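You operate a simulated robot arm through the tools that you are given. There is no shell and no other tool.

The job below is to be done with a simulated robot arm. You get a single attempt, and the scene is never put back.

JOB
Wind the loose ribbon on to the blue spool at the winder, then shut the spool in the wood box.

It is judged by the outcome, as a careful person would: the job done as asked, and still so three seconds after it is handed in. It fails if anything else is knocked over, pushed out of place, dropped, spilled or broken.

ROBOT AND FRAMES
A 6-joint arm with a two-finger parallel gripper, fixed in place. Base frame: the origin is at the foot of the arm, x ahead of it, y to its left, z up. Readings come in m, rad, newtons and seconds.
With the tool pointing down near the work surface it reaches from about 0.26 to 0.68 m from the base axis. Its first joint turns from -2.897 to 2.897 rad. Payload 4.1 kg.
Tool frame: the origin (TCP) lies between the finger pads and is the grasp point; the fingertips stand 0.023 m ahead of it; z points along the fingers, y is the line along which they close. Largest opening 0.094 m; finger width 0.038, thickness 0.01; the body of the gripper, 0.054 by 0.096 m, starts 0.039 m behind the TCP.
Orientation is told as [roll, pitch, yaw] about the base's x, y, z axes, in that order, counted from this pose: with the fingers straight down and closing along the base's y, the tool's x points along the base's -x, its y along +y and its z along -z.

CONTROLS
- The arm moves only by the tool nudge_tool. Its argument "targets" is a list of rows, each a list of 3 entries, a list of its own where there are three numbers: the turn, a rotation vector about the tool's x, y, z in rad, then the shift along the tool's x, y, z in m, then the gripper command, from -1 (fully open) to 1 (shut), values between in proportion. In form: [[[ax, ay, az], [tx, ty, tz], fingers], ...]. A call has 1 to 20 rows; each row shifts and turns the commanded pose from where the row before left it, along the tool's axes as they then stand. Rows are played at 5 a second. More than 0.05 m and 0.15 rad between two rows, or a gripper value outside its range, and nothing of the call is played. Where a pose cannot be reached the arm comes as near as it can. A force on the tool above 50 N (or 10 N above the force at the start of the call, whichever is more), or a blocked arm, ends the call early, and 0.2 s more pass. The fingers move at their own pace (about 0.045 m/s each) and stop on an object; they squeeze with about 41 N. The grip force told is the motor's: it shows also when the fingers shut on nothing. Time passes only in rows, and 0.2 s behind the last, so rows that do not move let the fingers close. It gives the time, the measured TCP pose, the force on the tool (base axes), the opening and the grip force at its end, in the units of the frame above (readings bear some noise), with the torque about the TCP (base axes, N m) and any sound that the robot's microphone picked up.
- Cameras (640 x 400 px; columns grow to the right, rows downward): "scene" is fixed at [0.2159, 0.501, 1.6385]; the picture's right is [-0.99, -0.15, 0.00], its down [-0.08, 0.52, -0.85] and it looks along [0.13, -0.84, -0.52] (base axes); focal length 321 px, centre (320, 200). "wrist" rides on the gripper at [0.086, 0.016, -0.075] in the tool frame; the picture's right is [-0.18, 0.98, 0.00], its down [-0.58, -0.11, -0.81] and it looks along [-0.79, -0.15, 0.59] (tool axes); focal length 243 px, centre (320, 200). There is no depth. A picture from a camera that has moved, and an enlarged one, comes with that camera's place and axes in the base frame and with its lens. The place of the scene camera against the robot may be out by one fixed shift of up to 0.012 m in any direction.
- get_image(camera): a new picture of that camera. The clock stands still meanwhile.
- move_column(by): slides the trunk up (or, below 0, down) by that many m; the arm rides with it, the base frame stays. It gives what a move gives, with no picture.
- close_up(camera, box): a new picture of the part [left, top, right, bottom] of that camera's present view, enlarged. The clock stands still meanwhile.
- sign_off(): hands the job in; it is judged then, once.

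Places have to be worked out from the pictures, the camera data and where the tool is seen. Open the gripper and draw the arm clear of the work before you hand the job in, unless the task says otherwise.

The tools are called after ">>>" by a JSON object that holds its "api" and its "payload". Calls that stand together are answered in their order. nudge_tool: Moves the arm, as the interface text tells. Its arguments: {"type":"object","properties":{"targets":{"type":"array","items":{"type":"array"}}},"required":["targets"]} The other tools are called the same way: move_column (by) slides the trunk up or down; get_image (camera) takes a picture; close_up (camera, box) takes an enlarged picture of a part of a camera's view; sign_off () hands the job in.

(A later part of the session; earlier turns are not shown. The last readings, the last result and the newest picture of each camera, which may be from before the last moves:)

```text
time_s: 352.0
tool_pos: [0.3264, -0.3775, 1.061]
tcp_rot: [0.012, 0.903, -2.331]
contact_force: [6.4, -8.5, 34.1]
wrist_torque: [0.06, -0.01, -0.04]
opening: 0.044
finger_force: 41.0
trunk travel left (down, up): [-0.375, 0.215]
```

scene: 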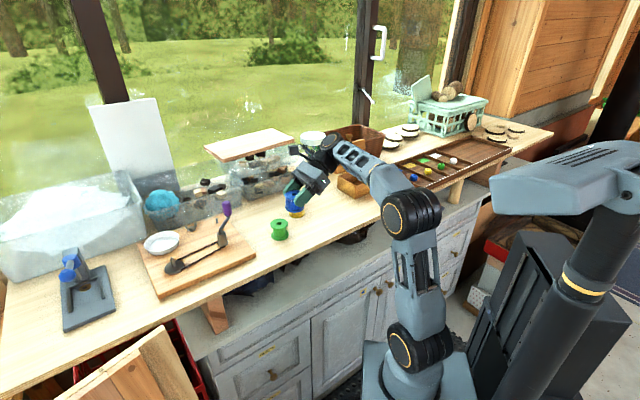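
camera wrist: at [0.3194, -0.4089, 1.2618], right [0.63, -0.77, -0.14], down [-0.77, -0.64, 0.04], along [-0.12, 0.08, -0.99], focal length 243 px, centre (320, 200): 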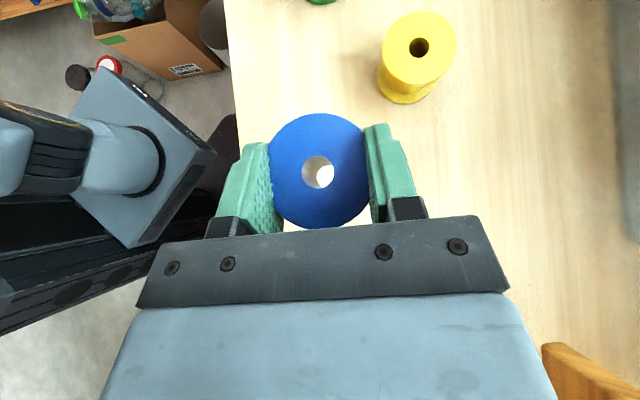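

Down on the bench. I ease off, open, and untilt the tool to vertical around the spool.

>>> {"api": "nudge_tool", "payload": {"targets": [[[0, 0, 0], [0.0012, 0, -0.0009], 1], [[0, 0, 0], [0.0008, 0, -0.0006], 1], [[0, 0, 0], [0, 0, 0], 0.02], [[0, 0, 0], [0, 0, 0], -0.4], [[0, 0, 0], [0, 0, 0], -1], [[0, 0, 0], [0, 0, 0], -1], [[0, 0, 0], [0, 0, 0], -1], [[0, 0, 0], [0, 0, 0], -1]]}}

>>> {"api": "get_image", "payload": {"camera": "wrist"}}

>>> {"api": "close_up", "payload": {"camera": "scene", "box": [260, 130, 400, 250]}}

```text
time_s: 353.8
tool_pos: [0.3272, -0.3778, 1.0606]
tcp_rot: [0.004, 0.9, -2.339]
contact_force: [0.4, 0.9, -0.2]
wrist_torque: [0.04, 0.02, 0.01]
opening: 0.0943
finger_force: 0.2
trunk travel left (down, up): [-0.375, 0.215]
```

```text
taken
camera wrist: at [0.3353, -0.3932, 1.1743], right [0.63, -0.77, -0.14], down [-0.77, -0.64, 0.04], along [-0.12, 0.08, -0.99], focal length 243 px, centre (320, 200)
```

wrist: 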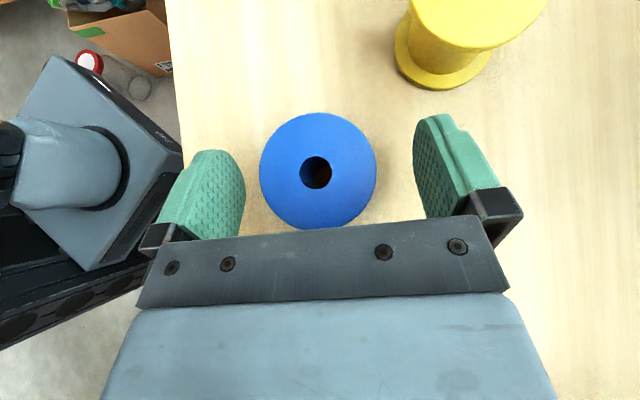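

```text
3.33 times, centred on (330, 190) of scene
camera zoom: at [0.2159, 0.501, 1.6385], right [-0.99, -0.15, 0.0], down [-0.08, 0.52, -0.85], along [0.13, -0.84, -0.52], focal length 1071 px, centre (287, 233)
```

zoom: 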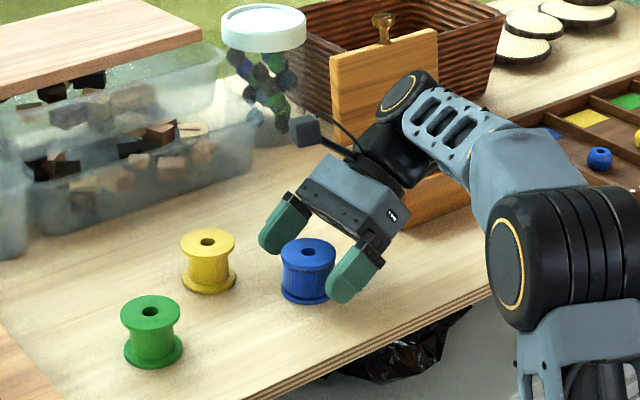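

The spool stands upright at (0.3295, -0.374) with its ribbon on. I rise clear, raise the column by 0.15, and then level and turn the tool for a vertical grasp.

>>> {"api": "nudge_tool", "payload": {"targets": [[[0, 0, 0], [0.0078, 0, -0.0062], -1], [[0, 0, 0], [0.0078, 0, -0.0062], -1], [[0, 0, 0], [0.0078, 0, -0.0062], -1], [[0, 0, 0], [0.0078, 0, -0.0062], -1], [[0, 0, 0], [0, 0, 0], -1], [[0, 0, 0], [0, 0, 0], -1]]}}

>>> {"api": "move_column", "payload": {"by": 0.15}}

>>> {"api": "nudge_tool", "payload": {"targets": [[[0, -0.1, 0], [0, 0, 0], -1], [[0, -0.1, 0], [0, 0, 0], -1], [[0, -0.1, 0], [0, 0, 0], -1], [[0, -0.1, 0], [0, 0, 0], -1], [[0, -0.1, 0], [0, 0, 0], -1], [[0, -0.1, 0], [0, 0, 0], -1], [[0, -0.1, 0], [0, 0, 0], -1], [[0, -0.1, 0], [0, 0, 0], -1], [[0, -0.1, 0], [0, 0, 0], -1], [[0, 0, 0], [0, 0, 0], -1], [[0, 0, 0], [0, 0, 0], -1]]}}

>>> {"api": "nudge_tool", "payload": {"targets": [[[0, 0, -0.12], [0, 0, 0], -1], [[0, 0, -0.12], [0, 0, 0], -1], [[0, 0, -0.12], [0, 0, 0], -1], [[0, 0, -0.12], [0, 0, 0], -1], [[0, 0, -0.12], [0, 0, 0], -1], [[0, 0, -0.12], [0, 0, 0], -1], [[0, 0, -0.12], [0, 0, 0], -1], [[0, 0, -0.12], [0, 0, 0], -1], [[0, 0, -0.12], [0, 0, 0], -1], [[0, 0, -0.12], [0, 0, 0], -1], [[0, 0, -0.12], [0, 0, 0], -1], [[0, 0, -0.12], [0, 0, 0], -1], [[0, 0, -0.12], [0, 0, 0], -1], [[0, 0, 0], [0, 0, 0], -1], [[0, 0, 0], [0, 0, 0], -1], [[0, 0, 0], [0, 0, 0], -1]]}}

>>> {"api": "get_image", "payload": {"camera": "wrist"}}

>>> {"api": "get_image", "payload": {"camera": "scene"}}

```text
time_s: 355.2
tool_pos: [0.3262, -0.3785, 1.0996]
tcp_rot: [0.006, 0.902, -2.337]
contact_force: [0.3, -0.7, -0.7]
wrist_torque: [0.01, 0.02, 0.03]
opening: 0.0941
finger_force: 0.1
trunk travel left (down, up): [-0.375, 0.215]
```

```text
time_s: 357.0
tool_pos: [0.3264, -0.3781, 1.2493]
tcp_rot: [0.004, 0.901, -2.337]
contact_force: [0.2, 0.8, 0.1]
wrist_torque: [0.0, 0.0, 0.0]
opening: 0.0942
finger_force: 0.0
trunk travel left (down, up): [-0.525, 0.065]
```

```text
time_s: 359.4
tool_pos: [0.3256, -0.3772, 1.2495]
tcp_rot: [0.004, -0.002, -2.34]
contact_force: [-0.2, 0.0, -0.5]
wrist_torque: [0.01, 0.0, 0.0]
opening: 0.0941
finger_force: 0.1
trunk travel left (down, up): [-0.525, 0.065]
```

```text
time_s: 362.8
tool_pos: [0.3257, -0.3786, 1.2502]
tcp_rot: [0.001, -0.003, -0.778]
contact_force: [0.6, -0.8, -0.2]
wrist_torque: [-0.01, 0.02, -0.04]
opening: 0.0939
finger_force: 0.0
trunk travel left (down, up): [-0.525, 0.065]
```

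```text
taken
camera wrist: at [0.2754, -0.3059, 1.3234], right [0.82, 0.57, 0.0], down [0.34, -0.48, 0.81], along [0.46, -0.66, -0.59], focal length 243 px, centre (320, 200)
```

wrist: 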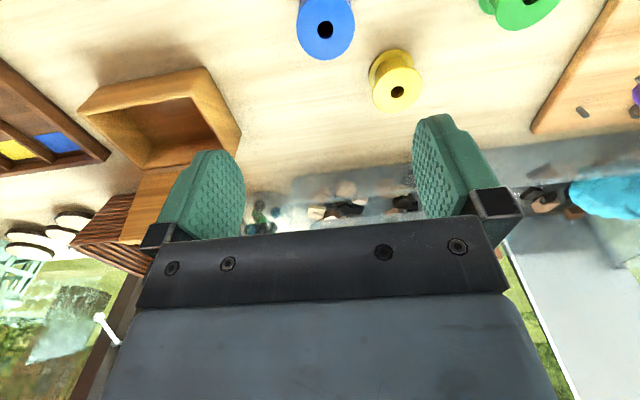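

```text
taken
```

scene: 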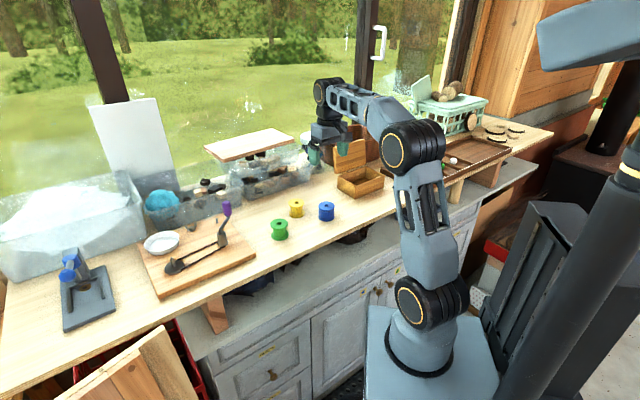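

Everything is in place: blue spool on the bench, box open. I descend vertically toward the spool.

>>> {"api": "nudge_tool", "payload": {"targets": [[[0, 0, 0], [-0.0006, 0.0025, 0.01], -1], [[0, 0, 0], [-0.0005, 0.0026, 0.02], -1], [[0, 0, 0], [0, 0, 0.02], -1], [[0, 0, 0], [0, 0, 0.02], -1], [[0, 0, 0], [0, 0, 0.02], -1], [[0, 0, 0], [0, 0, 0.02], -1], [[0, 0, 0], [0, 0, 0.02], -1], [[0, 0, 0], [0, 0, 0.01], -1], [[0, 0, 0], [0, 0, 0], -1], [[0, 0, 0], [0, 0, 0], -1], [[0, 0, 0], [0, 0, 0], -1], [[0, 0, 0], [0, 0, 0], -1], [[0, 0, 0], [0, 0, 0], -1]]}}

>>> {"api": "get_image", "payload": {"camera": "wrist"}}

```text
time_s: 365.6
tool_pos: [0.3303, -0.3752, 1.1103]
tcp_rot: [-0.001, -0.004, -0.78]
contact_force: [-0.1, 0.0, -1.0]
wrist_torque: [-0.01, -0.01, 0.01]
opening: 0.0937
finger_force: 0.0
trunk travel left (down, up): [-0.525, 0.065]
```

```text
taken
camera wrist: at [0.2799, -0.3023, 1.1837], right [0.82, 0.57, 0.0], down [0.33, -0.48, 0.81], along [0.46, -0.66, -0.59], focal length 243 px, centre (320, 200)
```

wrist: 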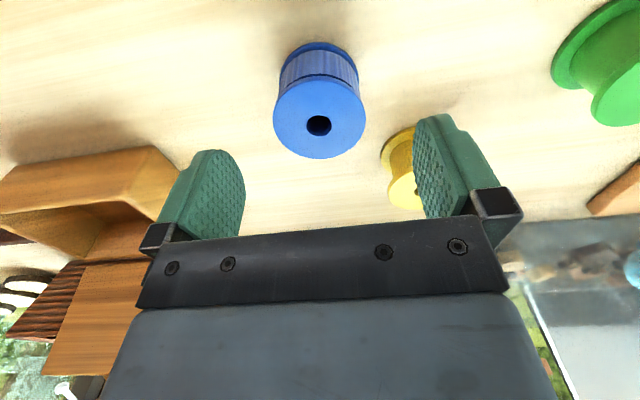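

Centred to a millimetre. I descend to 1.058 and grasp the spool.

>>> {"api": "nudge_tool", "payload": {"targets": [[[0, 0, 0], [0.0008, -0.0005, 0.013], -1], [[0, 0, 0], [0, 0, 0.013], -1], [[0, 0, 0], [0, 0, 0.013], -1], [[0, 0, 0], [0, 0, 0.013], -1], [[0, 0, 0], [0, 0, 0], -1], [[0, 0, 0], [0, 0, 0], -1], [[0, 0, 0], [0, 0, 0], -0.2], [[0, 0, 0], [0, 0, 0], 1], [[0, 0, 0], [0, 0, 0], 1], [[0, 0, 0], [0, 0, 0], 1], [[0, 0, 0], [0, 0, 0], 1], [[0, 0, 0], [0, 0, 0], 1], [[0, 0, 0], [0, 0, 0], 1], [[0, 0, 0], [0, 0, 0], 1]]}}

>>> {"api": "nudge_tool", "payload": {"targets": [[[0, 0, 0], [0, 0, -0.01], 1], [[0, 0, 0], [0, 0, -0.02], 1], [[0, 0, 0], [0, 0, -0.02], 1], [[0, 0, 0], [0, 0, -0.02], 1], [[0, 0, 0], [0, 0, -0.02], 1], [[0, 0, 0], [0, 0, -0.02], 1], [[0, 0, 0], [0, 0, -0.02], 1], [[0, 0, 0], [0, 0, 0], 1], [[0, 0, 0], [0, 0, 0], 1], [[0, 0, 0], [0, 0, 0], 1]]}}

>>> {"api": "get_image", "payload": {"camera": "wrist"}}

>>> {"api": "close_up", "payload": {"camera": "wrist", "box": [40, 0, 300, 200]}}

```text
time_s: 368.6
tool_pos: [0.3298, -0.3754, 1.0584]
tcp_rot: [0.0, -0.003, -0.78]
contact_force: [0.9, 0.2, 1.3]
wrist_torque: [0.02, -0.01, 0.0]
opening: 0.0506
finger_force: 41.4
trunk travel left (down, up): [-0.525, 0.065]
```

```text
time_s: 370.8
tool_pos: [0.3314, -0.3763, 1.188]
tcp_rot: [-0.001, -0.004, -0.779]
contact_force: [0.0, 0.3, 0.3]
wrist_torque: [-0.01, 0.03, 0.02]
opening: 0.0507
finger_force: 40.3
trunk travel left (down, up): [-0.525, 0.065]
```

```text
taken
camera wrist: at [0.2811, -0.3039, 1.261], right [0.82, 0.57, 0.0], down [0.33, -0.48, 0.81], along [0.46, -0.66, -0.59], focal length 243 px, centre (320, 200)
```

wrist: 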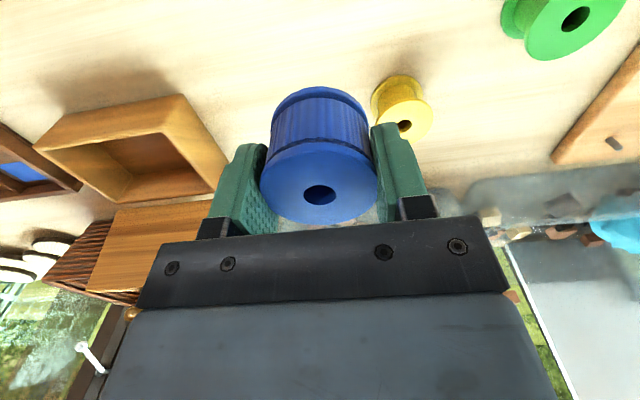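

```text
2.00 times, centred on (170, 100) of wrist
camera zoom: at [0.2811, -0.3039, 1.261], right [0.82, 0.57, 0.0], down [0.33, -0.48, 0.81], along [0.46, -0.66, -0.59], focal length 485 px, centre (620, 400)
```

zoom: 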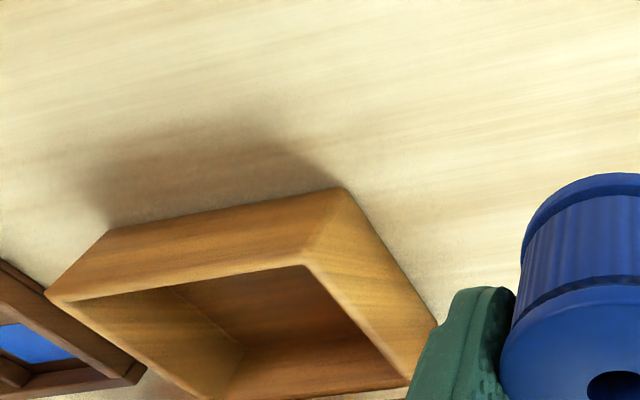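

The spool is held. I carry it over to the box, staying above the rim and in front of the open lid.

>>> {"api": "nudge_tool", "payload": {"targets": [[[0, 0, 0], [-0.0033, -0.01, 0], 1], [[0, 0, 0], [-0.0065, -0.0202, 0], 1], [[0, 0, 0], [-0.0065, -0.0202, 0], 1], [[0, 0, 0], [-0.0065, -0.0202, 0], 1], [[0, 0, 0], [-0.0065, -0.0202, 0], 1], [[0, 0, 0], [-0.0065, -0.0202, 0], 1], [[0, 0, 0], [-0.0065, -0.0202, 0], 1], [[0, 0, 0], [-0.0065, -0.0202, 0], 1], [[0, 0, 0], [-0.0065, -0.0202, 0], 1], [[0, 0, 0], [-0.0065, -0.0202, 0], 1], [[0, 0, 0], [-0.0033, -0.01, 0], 1], [[0, 0, 0], [0, 0, 0], 1], [[0, 0, 0], [0, 0, 0], 1], [[0, 0, 0], [0, 0, 0], 1], [[0, 0, 0], [0, 0, 0], 1], [[0, 0, 0], [0, 0, 0], 1]]}}

>>> {"api": "get_image", "payload": {"camera": "wrist"}}

>>> {"api": "close_up", "payload": {"camera": "scene", "box": [290, 90, 430, 220]}}

```text
time_s: 374.2
tool_pos: [0.2339, -0.5674, 1.1878]
tcp_rot: [0.001, -0.001, -0.781]
contact_force: [0.5, 0.7, 0.1]
wrist_torque: [0.0, 0.02, 0.0]
opening: 0.0507
finger_force: 41.4
trunk travel left (down, up): [-0.525, 0.065]
```

```text
taken
camera wrist: at [0.1843, -0.4952, 1.2618], right [0.82, 0.57, 0.0], down [0.34, -0.49, 0.81], along [0.46, -0.66, -0.59], focal length 243 px, centre (320, 200)
```

wrist: 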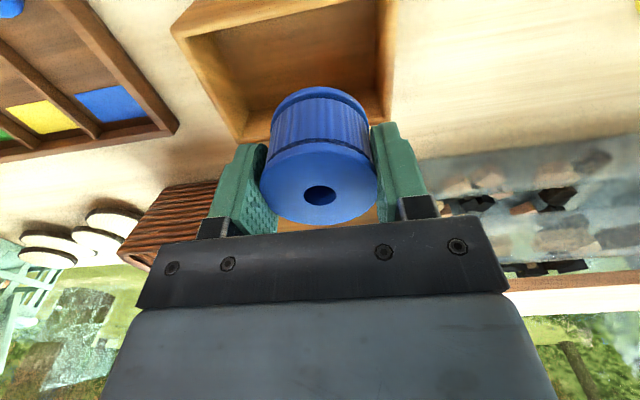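

```text
3.08 times, centred on (360, 155) of scene
camera zoom: at [0.2159, 0.501, 1.6385], right [-0.99, -0.15, 0.0], down [-0.08, 0.52, -0.85], along [0.13, -0.84, -0.52], focal length 988 px, centre (197, 338)
```

zoom: 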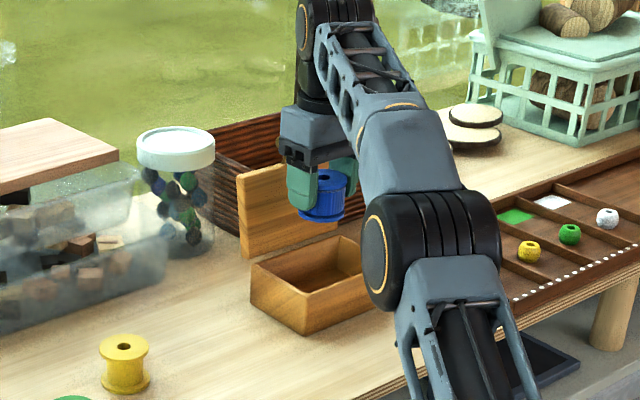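

The rim corners agree: the box centre is near (0.2245, -0.586), with the rim at z≈1.075. I centre the spool over it and lower it to just inside the rim.

>>> {"api": "nudge_tool", "payload": {"targets": [[[0, 0, 0], [-0.0015, -0.0095, 0], 1], [[0, 0, 0], [-0.0014, -0.0096, 0], 1], [[0, 0, 0], [0, 0, 0.012], 1], [[0, 0, 0], [0, 0, 0.015], 1], [[0, 0, 0], [0, 0, 0.015], 1], [[0, 0, 0], [0, 0, 0.015], 1], [[0, 0, 0], [0, 0, 0.015], 1], [[0, 0, 0], [0, 0, 0.01], 1], [[0, 0, 0], [0, 0, 0], 1], [[0, 0, 0], [0, 0, 0], 1], [[0, 0, 0], [0, 0, 0], 1], [[0, 0, 0], [0, 0, 0], 1]]}}

>>> {"api": "get_image", "payload": {"camera": "wrist"}}

>>> {"api": "close_up", "payload": {"camera": "scene", "box": [290, 90, 430, 220]}}

```text
time_s: 376.8
tool_pos: [0.2283, -0.5688, 1.1042]
tcp_rot: [0.0, -0.004, -0.78]
contact_force: [0.0, -0.7, 0.8]
wrist_torque: [0.0, 0.02, 0.02]
opening: 0.0509
finger_force: 40.8
out of reach, approached as far as the arm can: row 1, 2
trunk travel left (down, up): [-0.525, 0.065]
```

```text
taken
camera wrist: at [0.1784, -0.4963, 1.1786], right [0.82, 0.57, 0.0], down [0.33, -0.48, 0.81], along [0.46, -0.66, -0.59], focal length 243 px, centre (320, 200)
```

wrist: 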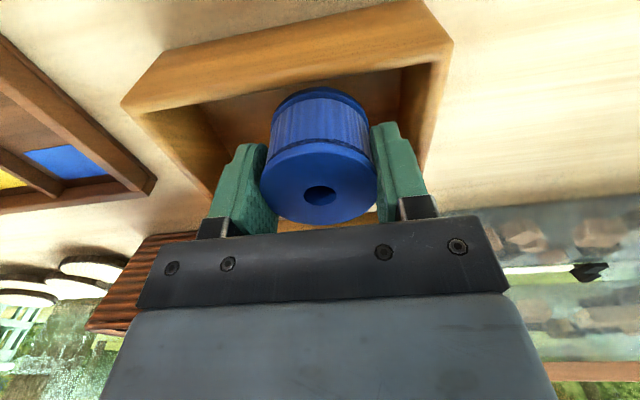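

```text
3.08 times, centred on (360, 155) of scene
camera zoom: at [0.2159, 0.501, 1.6385], right [-0.99, -0.15, 0.0], down [-0.08, 0.52, -0.85], along [0.13, -0.84, -0.52], focal length 988 px, centre (197, 338)
```

zoom: 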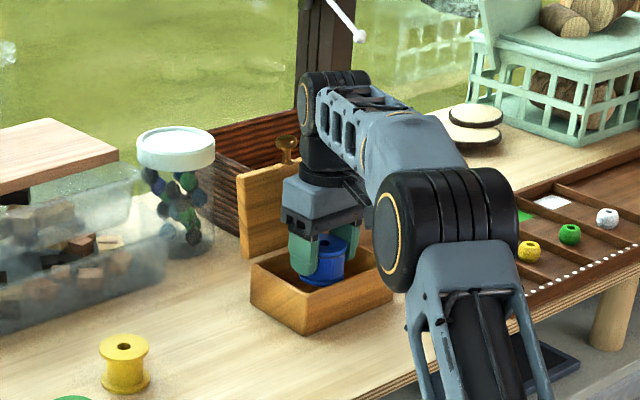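

Stretch limited the last shift, so I'm 10 mm toward the front and 15 mm along from the centre. Lower down there is more reach, so I correct that here.

>>> {"api": "nudge_tool", "payload": {"targets": [[[0, 0, 0], [-0.0031, -0.006, 0.003], 1], [[0, 0, 0], [-0.0031, -0.006, 0.003], 1], [[0, 0, 0], [0, 0, 0.005], 1], [[0, 0, 0], [0, 0, 0.005], 1], [[0, 0, 0], [0, 0, 0], 1], [[0, 0, 0], [0, 0, 0], 1], [[0, 0, 0], [0, 0, 0], 1]]}}

>>> {"api": "get_image", "payload": {"camera": "wrist"}}

>>> {"api": "close_up", "payload": {"camera": "scene", "box": [290, 90, 430, 220]}}

```text
time_s: 378.4
tool_pos: [0.2248, -0.5814, 1.0888]
tcp_rot: [0.004, -0.002, -0.78]
contact_force: [0.4, 0.7, 0.3]
wrist_torque: [0.01, 0.03, 0.03]
opening: 0.0507
finger_force: 40.9
trunk travel left (down, up): [-0.525, 0.065]
```

```text
taken
camera wrist: at [0.1744, -0.5101, 1.1623], right [0.82, 0.57, 0.0], down [0.33, -0.48, 0.81], along [0.46, -0.66, -0.59], focal length 243 px, centre (320, 200)
```

wrist: 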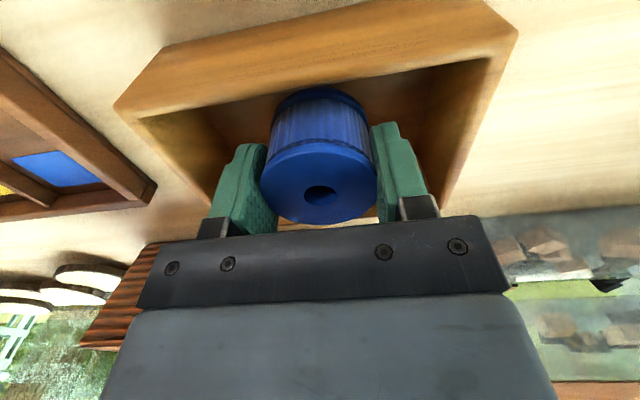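

```text
3.08 times, centred on (360, 155) of scene
camera zoom: at [0.2159, 0.501, 1.6385], right [-0.99, -0.15, 0.0], down [-0.08, 0.52, -0.85], along [0.13, -0.84, -0.52], focal length 988 px, centre (197, 338)
```

zoom: 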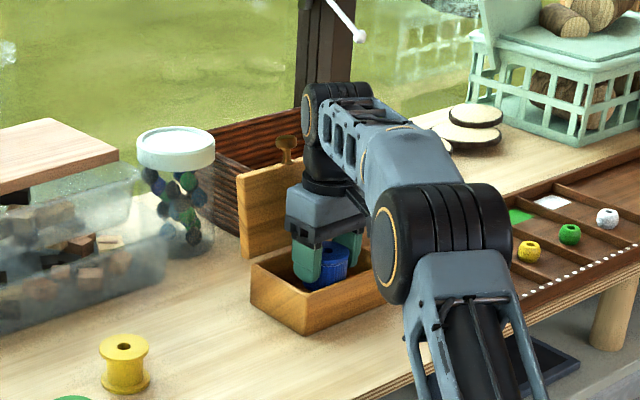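

Centred inside the box with no contact with the lid. I lower in small steps to the box floor.

>>> {"api": "nudge_tool", "payload": {"targets": [[[0, 0, 0], [0, 0, 0.004], 1], [[0, 0, 0], [0, 0, 0.004], 1], [[0, 0, 0], [0, 0, 0.003], 1], [[0, 0, 0], [0, 0, 0], 1], [[0, 0, 0], [0, 0, 0], 1]]}}

>>> {"api": "nudge_tool", "payload": {"targets": [[[0, 0, 0], [0, 0, 0.003], 1], [[0, 0, 0], [0, 0, 0.003], 1], [[0, 0, 0], [0, 0, 0], 1], [[0, 0, 0], [0, 0, 0], 1]]}}

```text
time_s: 379.6
tool_pos: [0.2254, -0.5833, 1.0773]
tcp_rot: [0.002, -0.004, -0.781]
contact_force: [-1.0, -0.3, -0.2]
wrist_torque: [0.02, 0.03, 0.01]
opening: 0.0507
finger_force: 40.9
trunk travel left (down, up): [-0.525, 0.065]
```

```text
time_s: 380.6
tool_pos: [0.2244, -0.5822, 1.0723]
tcp_rot: [0.001, -0.004, -0.781]
contact_force: [-0.4, -0.5, 0.0]
wrist_torque: [0.03, 0.0, -0.01]
opening: 0.0507
finger_force: 41.2
trunk travel left (down, up): [-0.525, 0.065]
```

No contact yet at 1.072. A few more millimetres.

>>> {"api": "nudge_tool", "payload": {"targets": [[[0, 0, 0], [0, 0, 0.0025], 1], [[0, 0, 0], [0, 0, 0.0025], 1], [[0, 0, 0], [0, 0, 0], 1], [[0, 0, 0], [0, 0, 0], 1]]}}

>>> {"api": "nudge_tool", "payload": {"targets": [[[0, 0, 0], [0, 0, 0.002], 1], [[0, 0, 0], [0, 0, 0.002], 1], [[0, 0, 0], [0, 0, 0], 1], [[0, 0, 0], [0, 0, 0], 1]]}}

```text
time_s: 381.6
tool_pos: [0.2242, -0.5818, 1.0668]
tcp_rot: [0.0, -0.006, -0.778]
contact_force: [1.1, -1.1, 8.0]
wrist_torque: [0.02, 0.01, 0.0]
opening: 0.0507
finger_force: 40.5
trunk travel left (down, up): [-0.525, 0.065]
```

```text
time_s: 382.6
tool_pos: [0.225, -0.5814, 1.0637]
tcp_rot: [-0.002, -0.008, -0.78]
contact_force: [3.3, -7.3, 26.9]
wrist_torque: [0.03, -0.09, -0.06]
opening: 0.0507
finger_force: 41.2
trunk travel left (down, up): [-0.525, 0.065]
```

Touchdown on the box floor (27 N). I ease off, open moderately, and lift the gripper straight out.

>>> {"api": "nudge_tool", "payload": {"targets": [[[0, 0, 0], [0, 0, -0.0025], 1], [[0, 0, 0], [0, 0, 0], 0], [[0, 0, 0], [0, 0, 0], -0.2], [[0, 0, 0], [0, 0, 0], -0.4], [[0, 0, 0], [0, 0, 0], -0.4], [[0, 0, 0], [0, 0, 0], -0.4], [[0, 0, 0], [0, 0, -0.006], -0.4], [[0, 0, 0], [0, 0, -0.012], -0.4], [[0, 0, 0], [0, 0, -0.015], -0.4], [[0, 0, 0], [0, 0, -0.015], -0.4], [[0, 0, 0], [0, 0, -0.015], -0.4], [[0, 0, 0], [0, 0, -0.01], -0.4], [[0, 0, 0], [0, 0, 0], -0.4], [[0, 0, 0], [0, 0, 0], -0.4]]}}

>>> {"api": "get_image", "payload": {"camera": "wrist"}}

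>>> {"api": "close_up", "payload": {"camera": "scene", "box": [290, 90, 430, 220]}}

```text
time_s: 385.6
tool_pos: [0.2247, -0.5848, 1.1386]
tcp_rot: [0.002, -0.004, -0.78]
contact_force: [0.1, 0.2, -1.7]
wrist_torque: [0.03, -0.03, 0.0]
opening: 0.0661
finger_force: 0.1
trunk travel left (down, up): [-0.525, 0.065]
```

```text
taken
camera wrist: at [0.174, -0.5133, 1.2117], right [0.82, 0.57, 0.0], down [0.33, -0.49, 0.81], along [0.46, -0.66, -0.59], focal length 243 px, centre (320, 200)
```

wrist: 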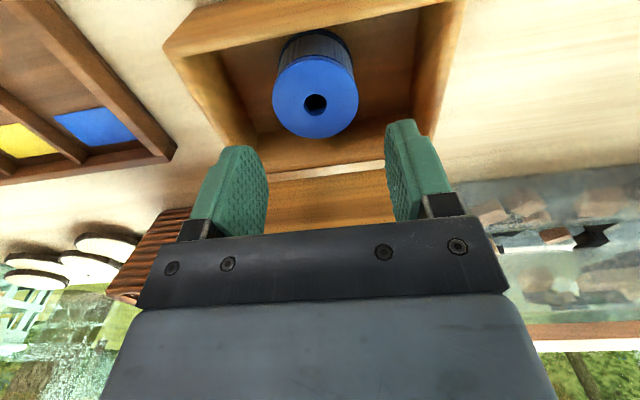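

```text
3.08 times, centred on (360, 155) of scene
camera zoom: at [0.2159, 0.501, 1.6385], right [-0.99, -0.15, 0.0], down [-0.08, 0.52, -0.85], along [0.13, -0.84, -0.52], focal length 988 px, centre (197, 338)
```

zoom: 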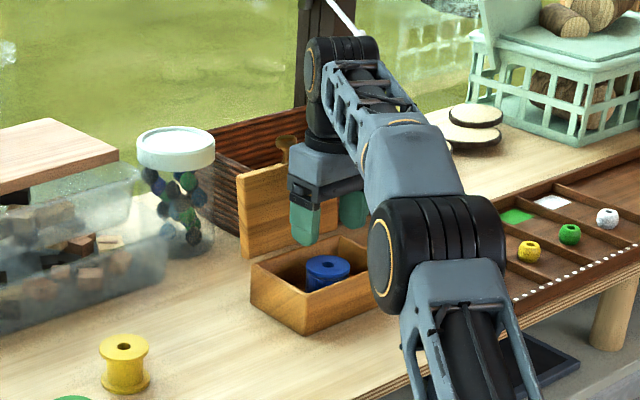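

The spool stands in the box. Now to close the lid: its knob is at about (0.291, -0.655, 1.206). I first raise by the column, back off toward the robot, and tilt the gripper as it was when I let go of the knob.

>>> {"api": "move_column", "payload": {"by": 0.06}}

>>> {"api": "nudge_tool", "payload": {"targets": [[[0, 0, 0], [0.01, 0, -0.01], -0.2], [[0, 0, 0], [0.015, 0, -0.018], -0.2], [[0, 0, 0], [0.015, 0, -0.018], -0.2], [[0, 0, 0], [0.01, 0, -0.018], -0.2], [[0, -0.08, 0], [0, 0, 0], -0.2], [[0, -0.08, 0], [0, 0, 0], -0.2], [[0, -0.08, 0], [0, 0, 0], -0.2], [[0, -0.08, 0], [0, 0, 0], -0.2], [[0, -0.08, 0], [0, 0, 0], -0.2], [[0, -0.08, 0], [0, 0, 0], -0.2], [[0, -0.08, 0], [0, 0, 0], -0.2], [[0, -0.046, 0], [0, 0, 0], -0.2], [[0, 0, 0], [0, 0, 0], -0.2], [[0, 0, 0], [0, 0, 0], -0.2], [[0, 0, 0], [0, 0, 0], -0.2]]}}

>>> {"api": "get_image", "payload": {"camera": "wrist"}}

>>> {"api": "get_image", "payload": {"camera": "scene"}}

```text
time_s: 386.6
tool_pos: [0.2252, -0.5842, 1.1978]
tcp_rot: [0.004, -0.001, -0.78]
contact_force: [0.1, 0.0, 0.4]
wrist_torque: [-0.01, 0.02, 0.01]
opening: 0.0657
finger_force: 0.1
trunk travel left (down, up): [-0.585, 0.005]
```

```text
time_s: 389.8
tool_pos: [0.1878, -0.5475, 1.2604]
tcp_rot: [-0.001, -0.609, -0.781]
contact_force: [0.6, 0.0, 0.2]
wrist_torque: [-0.01, -0.02, 0.04]
opening: 0.0562
finger_force: 0.1
trunk travel left (down, up): [-0.585, 0.005]
```

```text
taken
camera wrist: at [0.1191, -0.4574, 1.2718], right [0.8, 0.59, 0.11], down [-0.07, -0.09, 0.99], along [0.6, -0.8, -0.03], focal length 243 px, centre (320, 200)
```

wrist: 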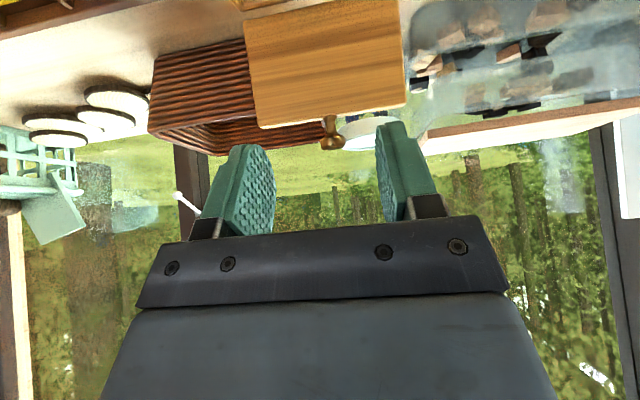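

```text
taken
```

scene: 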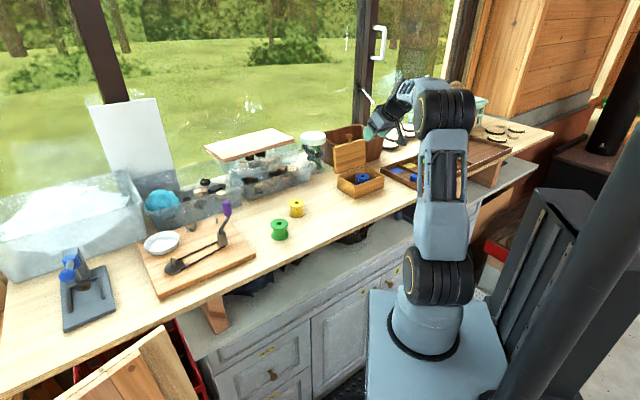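

The wrist camera now looks straight at the lid; the knob's ball fixes at (0.291, -0.656, 1.196). I move outward to just above it, then lower with the column.

>>> {"api": "nudge_tool", "payload": {"targets": [[[0, 0, 0], [-0.012, -0.0004, 0.009], -0.2], [[0, 0, 0], [-0.012, -0.0004, 0.009], -0.2], [[0, 0, 0], [-0.012, -0.0004, 0.009], -0.2], [[0, 0, 0], [-0.012, -0.0004, 0.009], -0.2], [[0, 0, 0], [-0.012, -0.0004, 0.009], -0.2], [[0, 0, 0], [-0.012, -0.0004, 0.009], -0.2], [[0, 0, 0], [-0.012, -0.0004, 0.009], -0.2], [[0, 0, 0], [-0.012, -0.0004, 0.009], -0.2], [[0, 0, 0], [-0.012, -0.0004, 0.009], -0.2], [[0, 0, 0], [-0.012, -0.0004, 0.009], -0.2], [[0, 0, 0], [0, 0, 0], -0.2], [[0, 0, 0], [0, 0, 0], -0.2], [[0, 0, 0], [0, 0, 0], -0.2], [[0, 0, 0], [0, 0, 0], -0.2]]}}

>>> {"api": "get_image", "payload": {"camera": "wrist"}}

>>> {"api": "close_up", "payload": {"camera": "scene", "box": [290, 70, 430, 210]}}

```text
time_s: 392.8
tool_pos: [0.2898, -0.6541, 1.2558]
tcp_rot: [0.001, -0.608, -0.78]
contact_force: [0.1, -0.3, -0.7]
wrist_torque: [-0.01, -0.01, -0.03]
opening: 0.0563
finger_force: 0.0
out of reach, approached as far as the arm can: row 10
trunk travel left (down, up): [-0.585, 0.005]
```

```text
taken
camera wrist: at [0.2204, -0.5635, 1.2664], right [0.8, 0.59, 0.11], down [-0.07, -0.09, 0.99], along [0.6, -0.8, -0.03], focal length 243 px, centre (320, 200)
```

wrist: 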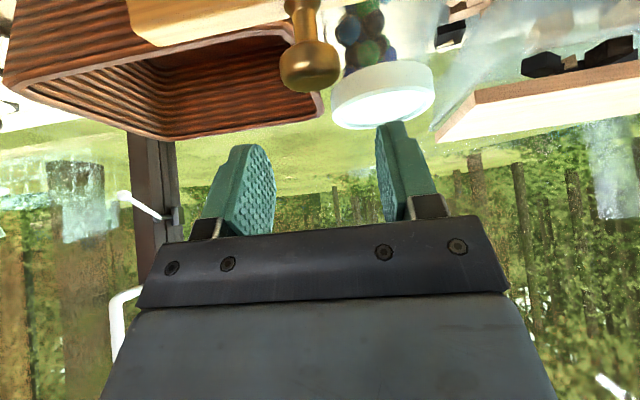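

```text
2.86 times, centred on (360, 140) of scene
camera zoom: at [0.2159, 0.501, 1.6385], right [-0.99, -0.15, 0.0], down [-0.08, 0.52, -0.85], along [0.13, -0.84, -0.52], focal length 918 px, centre (206, 371)
```

zoom: 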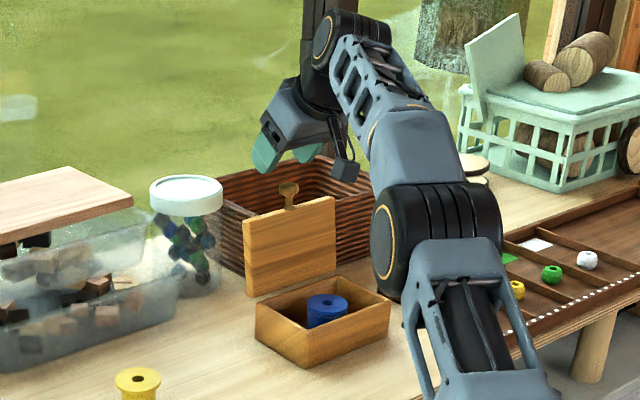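

Two views put the ball at (0.3005, -0.667, 1.191), with the lid leaning back about 27°. A flatter approach will reach it without touching the lid's edge. I tilt the tool further, back off slightly and line up with the knob.

>>> {"api": "nudge_tool", "payload": {"targets": [[[0, 0, 0], [0.0053, 0, -0.0105], -0.2], [[0, 0, 0], [0.0053, 0, -0.0105], -0.2], [[0, -0.07, 0], [0, 0, 0], -0.2], [[0, -0.07, 0], [0, 0, 0], -0.2], [[0, -0.07, 0], [0, 0, 0], -0.2], [[0, -0.07, 0], [0, 0, 0], -0.2], [[0, -0.07, 0], [0, 0, 0], -0.2], [[0, -0.07, 0], [0, 0, 0], -0.2], [[0, -0.07, 0], [0, 0, 0], -0.2], [[0, 0, 0], [0, 0, 0], -0.2], [[0, 0, 0], [0, 0, 0], -0.2], [[0, 0, 0], [0, 0, 0], -0.2], [[0, 0, 0], [0, 0, 0], -0.2]]}}

>>> {"api": "get_image", "payload": {"camera": "wrist"}}

>>> {"api": "close_up", "payload": {"camera": "scene", "box": [290, 70, 430, 210]}}

```text
time_s: 395.6
tool_pos: [0.2763, -0.6377, 1.2653]
tcp_rot: [0.002, -1.098, -0.781]
contact_force: [-0.5, -1.2, -0.2]
wrist_torque: [0.01, 0.03, 0.03]
opening: 0.0561
finger_force: 0.1
trunk travel left (down, up): [-0.585, 0.005]
```

```text
taken
camera wrist: at [0.2121, -0.5523, 1.2222], right [0.75, 0.64, 0.16], down [-0.4, 0.24, 0.88], along [0.53, -0.73, 0.44], focal length 243 px, centre (320, 200)
```

wrist: 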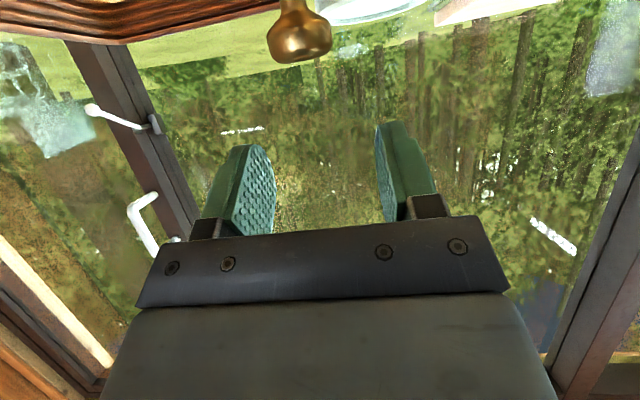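

```text
2.86 times, centred on (360, 140) of scene
camera zoom: at [0.2159, 0.501, 1.6385], right [-0.99, -0.15, 0.0], down [-0.08, 0.52, -0.85], along [0.13, -0.84, -0.52], focal length 918 px, centre (206, 371)
```

zoom: 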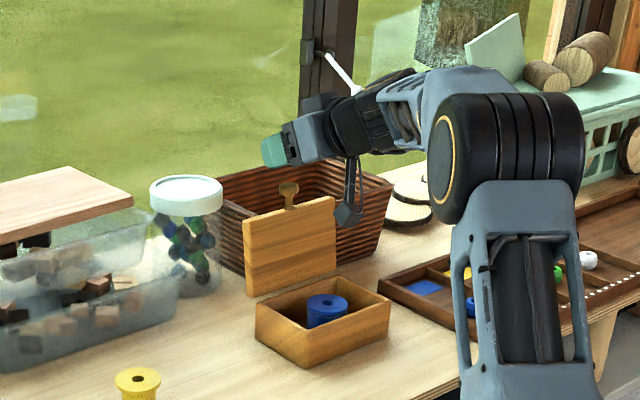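

Good line of sight. I drop into line with the knob, about 5 cm short of it.

>>> {"api": "nudge_tool", "payload": {"targets": [[[0, 0, 0], [0.0064, -0.0036, -0.0125], -0.2], [[0, 0, 0], [0.0095, 0, 0.0049], -0.2], [[0, 0, 0], [0.0095, 0, 0.0049], -0.2], [[0, 0, 0], [0.0095, 0, 0.0049], -0.2], [[0, 0, 0], [0.0097, 0, 0.0048], -0.2], [[0, 0, 0], [0, 0, 0], -0.2], [[0, 0, 0], [0, 0, 0], -0.2], [[0, 0, 0], [0, 0, 0], -0.2], [[0, 0, 0], [0, 0, 0], -0.2]]}}

>>> {"api": "get_image", "payload": {"camera": "wrist"}}

>>> {"api": "close_up", "payload": {"camera": "scene", "box": [290, 70, 430, 210]}}

```text
time_s: 397.6
tool_pos: [0.2636, -0.6318, 1.222]
tcp_rot: [0.001, -1.097, -0.782]
contact_force: [0.2, 0.0, 0.7]
wrist_torque: [0.02, 0.01, -0.01]
opening: 0.0565
finger_force: 0.1
trunk travel left (down, up): [-0.585, 0.005]
```

```text
taken
camera wrist: at [0.1996, -0.5466, 1.1791], right [0.75, 0.64, 0.16], down [-0.4, 0.24, 0.88], along [0.53, -0.73, 0.44], focal length 243 px, centre (320, 200)
```

wrist: 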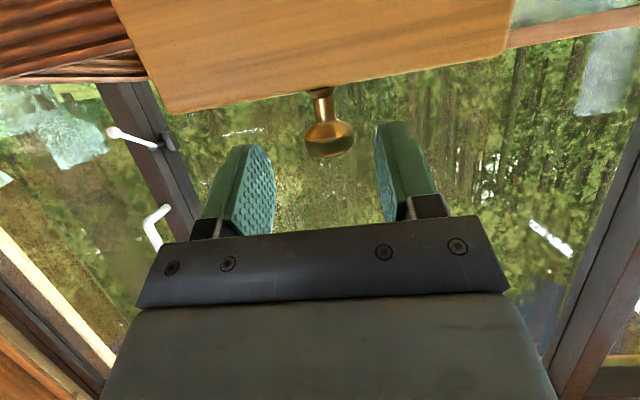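

```text
2.86 times, centred on (360, 140) of scene
camera zoom: at [0.2159, 0.501, 1.6385], right [-0.99, -0.15, 0.0], down [-0.08, 0.52, -0.85], along [0.13, -0.84, -0.52], focal length 918 px, centre (206, 371)
```

zoom: 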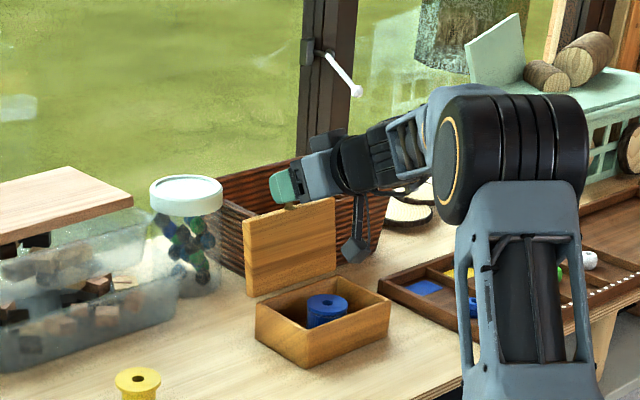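

Using the ball's true size (0.0255 from my grip) it fixes at 23 mm ahead of the TCP, offset 5 mm and 6 mm sideways. I correct those and advance 15 mm around it.

>>> {"api": "nudge_tool", "payload": {"targets": [[[0, 0, 0], [0.0025, 0.003, 0], -0.2], [[0, 0, 0], [0.0025, 0.003, 0], -0.2], [[0, 0, 0], [0, 0, 0.005], -0.2], [[0, 0, 0], [0, 0, 0.005], -0.2], [[0, 0, 0], [0, 0, 0.005], -0.2], [[0, 0, 0], [0, 0, 0], -0.2], [[0, 0, 0], [0, 0, 0], -0.2], [[0, 0, 0], [0, 0, 0], -0.2]]}}

>>> {"api": "get_image", "payload": {"camera": "wrist"}}

>>> {"api": "close_up", "payload": {"camera": "scene", "box": [290, 70, 430, 210]}}

```text
time_s: 399.4
tool_pos: [0.2757, -0.6348, 1.2127]
tcp_rot: [0.002, -1.097, -0.783]
contact_force: [0.4, 0.4, -0.7]
wrist_torque: [0.02, 0.01, -0.04]
opening: 0.0564
finger_force: 0.1
trunk travel left (down, up): [-0.585, 0.005]
```

```text
taken
camera wrist: at [0.2123, -0.5495, 1.1686], right [0.75, 0.64, 0.16], down [-0.4, 0.24, 0.88], along [0.53, -0.73, 0.44], focal length 243 px, centre (320, 200)
```

wrist: 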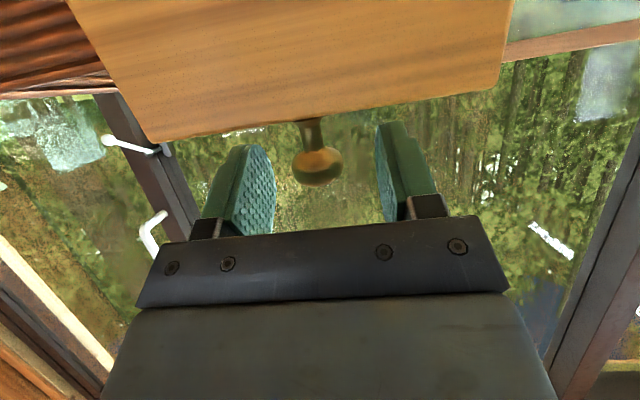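

```text
2.86 times, centred on (360, 140) of scene
camera zoom: at [0.2159, 0.501, 1.6385], right [-0.99, -0.15, 0.0], down [-0.08, 0.52, -0.85], along [0.13, -0.84, -0.52], focal length 918 px, centre (206, 371)
```

zoom: 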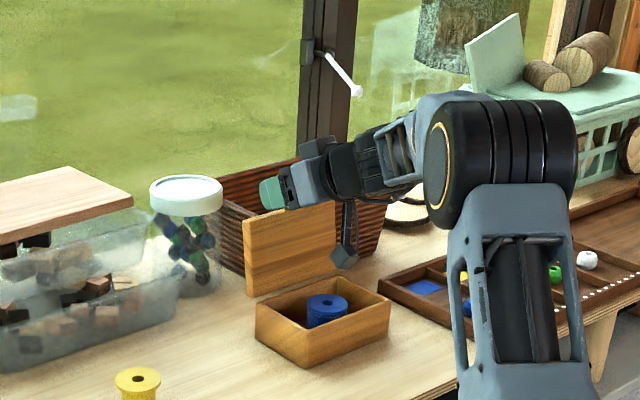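

The ball is now at the tool axis, 11 mm ahead of the TCP. I close on it.

>>> {"api": "nudge_tool", "payload": {"targets": [[[0, 0, 0], [0, -0.0015, 0.001], 0.1], [[0, 0, 0], [0, 0, 0], 0.6], [[0, 0, 0], [0, 0, 0], 1], [[0, 0, 0], [0, 0, 0], 1], [[0, 0, 0], [0, 0, 0], 1], [[0, 0, 0], [0, 0, 0], 1]]}}

>>> {"api": "get_image", "payload": {"camera": "wrist"}}

```text
time_s: 400.8
tool_pos: [0.2753, -0.6357, 1.2113]
tcp_rot: [0.003, -1.098, -0.78]
contact_force: [1.8, 2.8, -0.9]
wrist_torque: [0.1, 0.05, 0.06]
opening: 0.0255
finger_force: 44.8
trunk travel left (down, up): [-0.585, 0.005]
```

```text
taken
camera wrist: at [0.2117, -0.5509, 1.1681], right [0.75, 0.64, 0.16], down [-0.4, 0.24, 0.88], along [0.53, -0.73, 0.44], focal length 243 px, centre (320, 200)
```

wrist: 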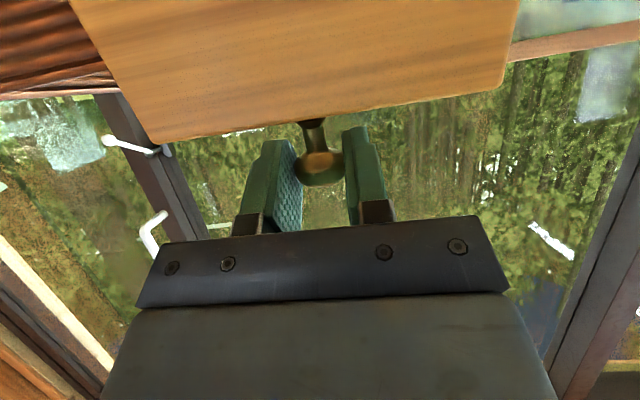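

Gripped. The recorded points fit a hinge circle of radius 0.1285, with the lid now at about 102°. I bring it forward along that arc, untilting as I go, starting with 20°.

>>> {"api": "nudge_tool", "payload": {"targets": [[[0, 0.066, 0], [0.0029, 0, -0.0105], 1], [[0, 0.066, 0], [0.0045, 0, -0.01], 1], [[0, 0.066, 0], [0.0059, 0, -0.0091], 1], [[0, 0.066, 0], [0.0072, 0, -0.0079], 1], [[0, 0, 0], [0, 0, 0], 1]]}}

>>> {"api": "close_up", "payload": {"camera": "scene", "box": [290, 70, 430, 210]}}

```text
time_s: 402.0
tool_pos: [0.2458, -0.6048, 1.2152]
tcp_rot: [-0.001, -0.835, -0.78]
contact_force: [7.0, -6.6, 5.1]
wrist_torque: [-1.01, -0.96, -0.08]
opening: 0.0254
finger_force: 44.9
trunk travel left (down, up): [-0.585, 0.005]
```

```text
2.86 times, centred on (360, 140) of scene
camera zoom: at [0.2159, 0.501, 1.6385], right [-0.99, -0.15, 0.0], down [-0.08, 0.52, -0.85], along [0.13, -0.84, -0.52], focal length 918 px, centre (206, 371)
```

zoom: 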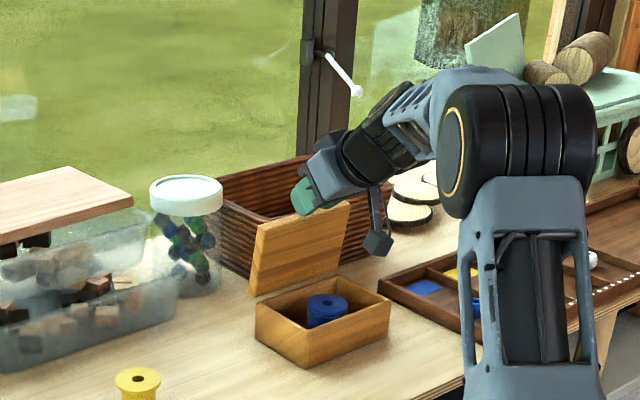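

The lid follows with light forces, now past vertical toward closing. I continue down the arc.

>>> {"api": "nudge_tool", "payload": {"targets": [[[0, 0.066, 0], [0.0083, 0, -0.0065], 1], [[0, 0.066, 0], [0.0092, 0, -0.0051], 1], [[0, 0.066, 0], [0.0098, 0, -0.0035], 1], [[0, 0.066, 0], [0.0102, 0, -0.0019], 1], [[0, 0.066, 0], [0.0105, 0, -0.0002], 1], [[0, 0.066, 0], [0.0104, 0, 0.0015], 1], [[0, 0, 0], [0, 0, 0], 1]]}}

>>> {"api": "close_up", "payload": {"camera": "scene", "box": [290, 70, 430, 210]}}

```text
time_s: 403.6
tool_pos: [0.2023, -0.5627, 1.1948]
tcp_rot: [-0.002, -0.443, -0.779]
contact_force: [-7.3, 9.4, 29.1]
wrist_torque: [-1.16, -0.56, -0.37]
opening: 0.0254
finger_force: 45.0
trunk travel left (down, up): [-0.585, 0.005]
```

```text
2.86 times, centred on (360, 140) of scene
camera zoom: at [0.2159, 0.501, 1.6385], right [-0.99, -0.15, 0.0], down [-0.08, 0.52, -0.85], along [0.13, -0.84, -0.52], focal length 918 px, centre (206, 371)
```

zoom: 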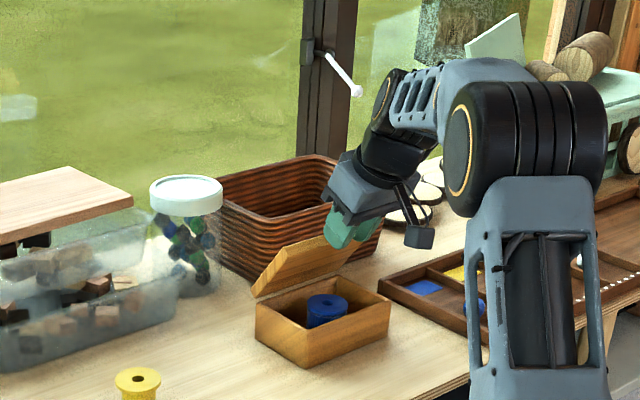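

The lid is at about 52°. The outward push of 30 N says my arc is slightly tight, so I shift the command 3.5 mm outward and carry on.

>>> {"api": "nudge_tool", "payload": {"targets": [[[0, 0, 0], [0.0008, 0, -0.0034], 1], [[0, 0.066, 0], [0.0102, 0, 0.0032], 1], [[0, 0.066, 0], [0.0096, 0, 0.005], 1], [[0, 0.066, 0], [0.0088, 0, 0.0064], 1], [[0, 0.066, 0], [0.0076, 0, 0.0077], 1], [[0, 0, 0], [0, 0, 0], 1]]}}

>>> {"api": "close_up", "payload": {"camera": "scene", "box": [290, 70, 430, 210]}}

```text
time_s: 405.0
tool_pos: [0.1823, -0.5428, 1.1609]
tcp_rot: [0.0, -0.175, -0.781]
contact_force: [-9.5, 5.5, 17.4]
wrist_torque: [-0.95, -0.78, -0.22]
opening: 0.0258
finger_force: 44.8
trunk travel left (down, up): [-0.585, 0.005]
```

```text
2.86 times, centred on (360, 140) of scene
camera zoom: at [0.2159, 0.501, 1.6385], right [-0.99, -0.15, 0.0], down [-0.08, 0.52, -0.85], along [0.13, -0.84, -0.52], focal length 918 px, centre (206, 371)
```

zoom: 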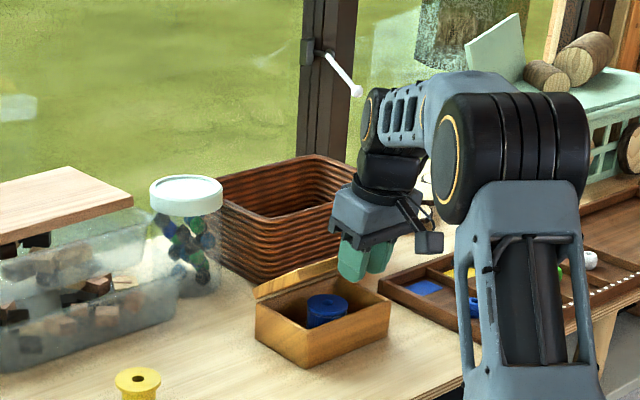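

About 32° left. I continue smoothly.

>>> {"api": "nudge_tool", "payload": {"targets": [[[0, 0.058, 0], [0.0074, 0, 0.009], 1], [[0, 0.058, 0], [0.005, 0, 0.01], 1], [[0, 0.058, 0], [0.0035, 0, 0.0107], 1], [[0, 0, 0], [0.0028, 0, 0.0111], 1], [[0, 0, 0], [0, 0, 0], 1]]}}

>>> {"api": "close_up", "payload": {"camera": "scene", "box": [290, 90, 430, 220]}}

>>> {"api": "get_image", "payload": {"camera": "wrist"}}

```text
time_s: 406.2
tool_pos: [0.1708, -0.532, 1.1171]
tcp_rot: [0.002, -0.001, -0.78]
contact_force: [-11.5, 15.9, 12.3]
wrist_torque: [-0.73, -0.64, -0.04]
opening: 0.0255
finger_force: 44.5
trunk travel left (down, up): [-0.585, 0.005]
```

```text
3.08 times, centred on (360, 155) of scene
camera zoom: at [0.2159, 0.501, 1.6385], right [-0.99, -0.15, 0.0], down [-0.08, 0.52, -0.85], along [0.13, -0.84, -0.52], focal length 988 px, centre (197, 338)
```

zoom: 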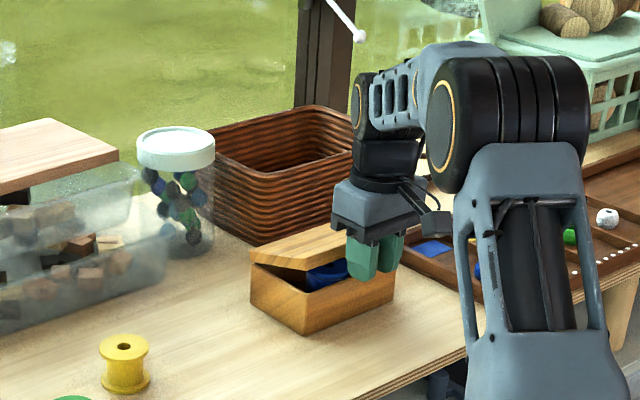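

```text
taken
camera wrist: at [0.1205, -0.4597, 1.1908], right [0.82, 0.57, 0.0], down [0.34, -0.49, 0.81], along [0.46, -0.66, -0.59], focal length 243 px, centre (320, 200)
```

wrist: 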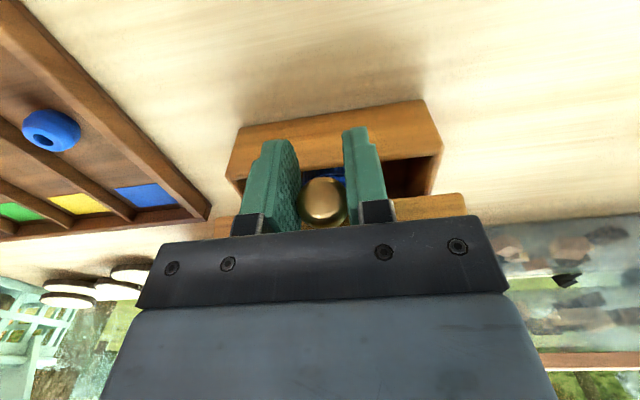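

About 2 cm left. I lower the remaining distance gently, watching for the lid seating.

>>> {"api": "nudge_tool", "payload": {"targets": [[[0, 0, 0], [0.0028, 0, 0.006], 1], [[0, 0, 0], [0.0015, 0, 0.006], 1], [[0, 0, 0], [0.001, 0, 0.004], 1], [[0, 0, 0], [0, 0, 0], 1]]}}

>>> {"api": "nudge_tool", "payload": {"targets": [[[0, 0, 0], [0.0005, 0, 0.003], 1], [[0, 0, 0], [0, 0, 0.002], 1], [[0, 0, 0], [0, 0, 0], 1]]}}

>>> {"api": "close_up", "payload": {"camera": "scene", "box": [290, 90, 430, 220]}}

>>> {"api": "get_image", "payload": {"camera": "wrist"}}

```text
time_s: 407.2
tool_pos: [0.1682, -0.53, 1.1004]
tcp_rot: [0.001, -0.004, -0.777]
contact_force: [-4.0, 3.7, 10.7]
wrist_torque: [-1.06, -0.96, -0.08]
opening: 0.0254
finger_force: 45.0
trunk travel left (down, up): [-0.585, 0.005]
```

```text
time_s: 408.0
tool_pos: [0.1681, -0.5288, 1.0961]
tcp_rot: [0.0, -0.003, -0.78]
contact_force: [-3.6, 3.3, 10.6]
wrist_torque: [-1.04, -0.93, -0.06]
opening: 0.0251
finger_force: 45.1
trunk travel left (down, up): [-0.585, 0.005]
```

```text
3.08 times, centred on (360, 155) of scene
camera zoom: at [0.2159, 0.501, 1.6385], right [-0.99, -0.15, 0.0], down [-0.08, 0.52, -0.85], along [0.13, -0.84, -0.52], focal length 988 px, centre (197, 338)
```

zoom: 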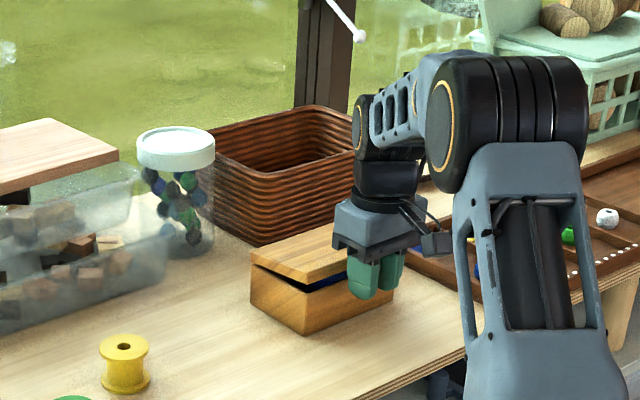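

```text
taken
camera wrist: at [0.1177, -0.4567, 1.1688], right [0.82, 0.57, 0.0], down [0.34, -0.48, 0.81], along [0.46, -0.66, -0.59], focal length 243 px, centre (320, 200)
```

wrist: 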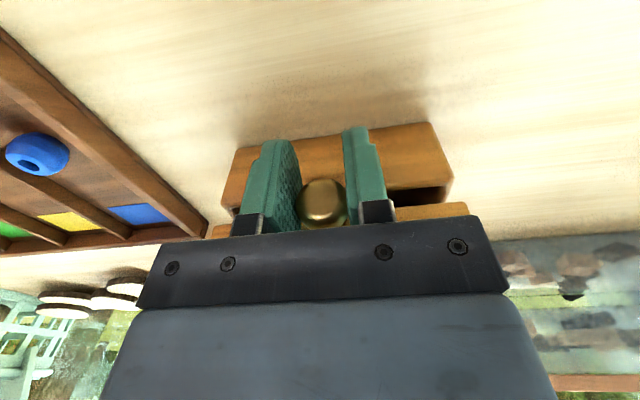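

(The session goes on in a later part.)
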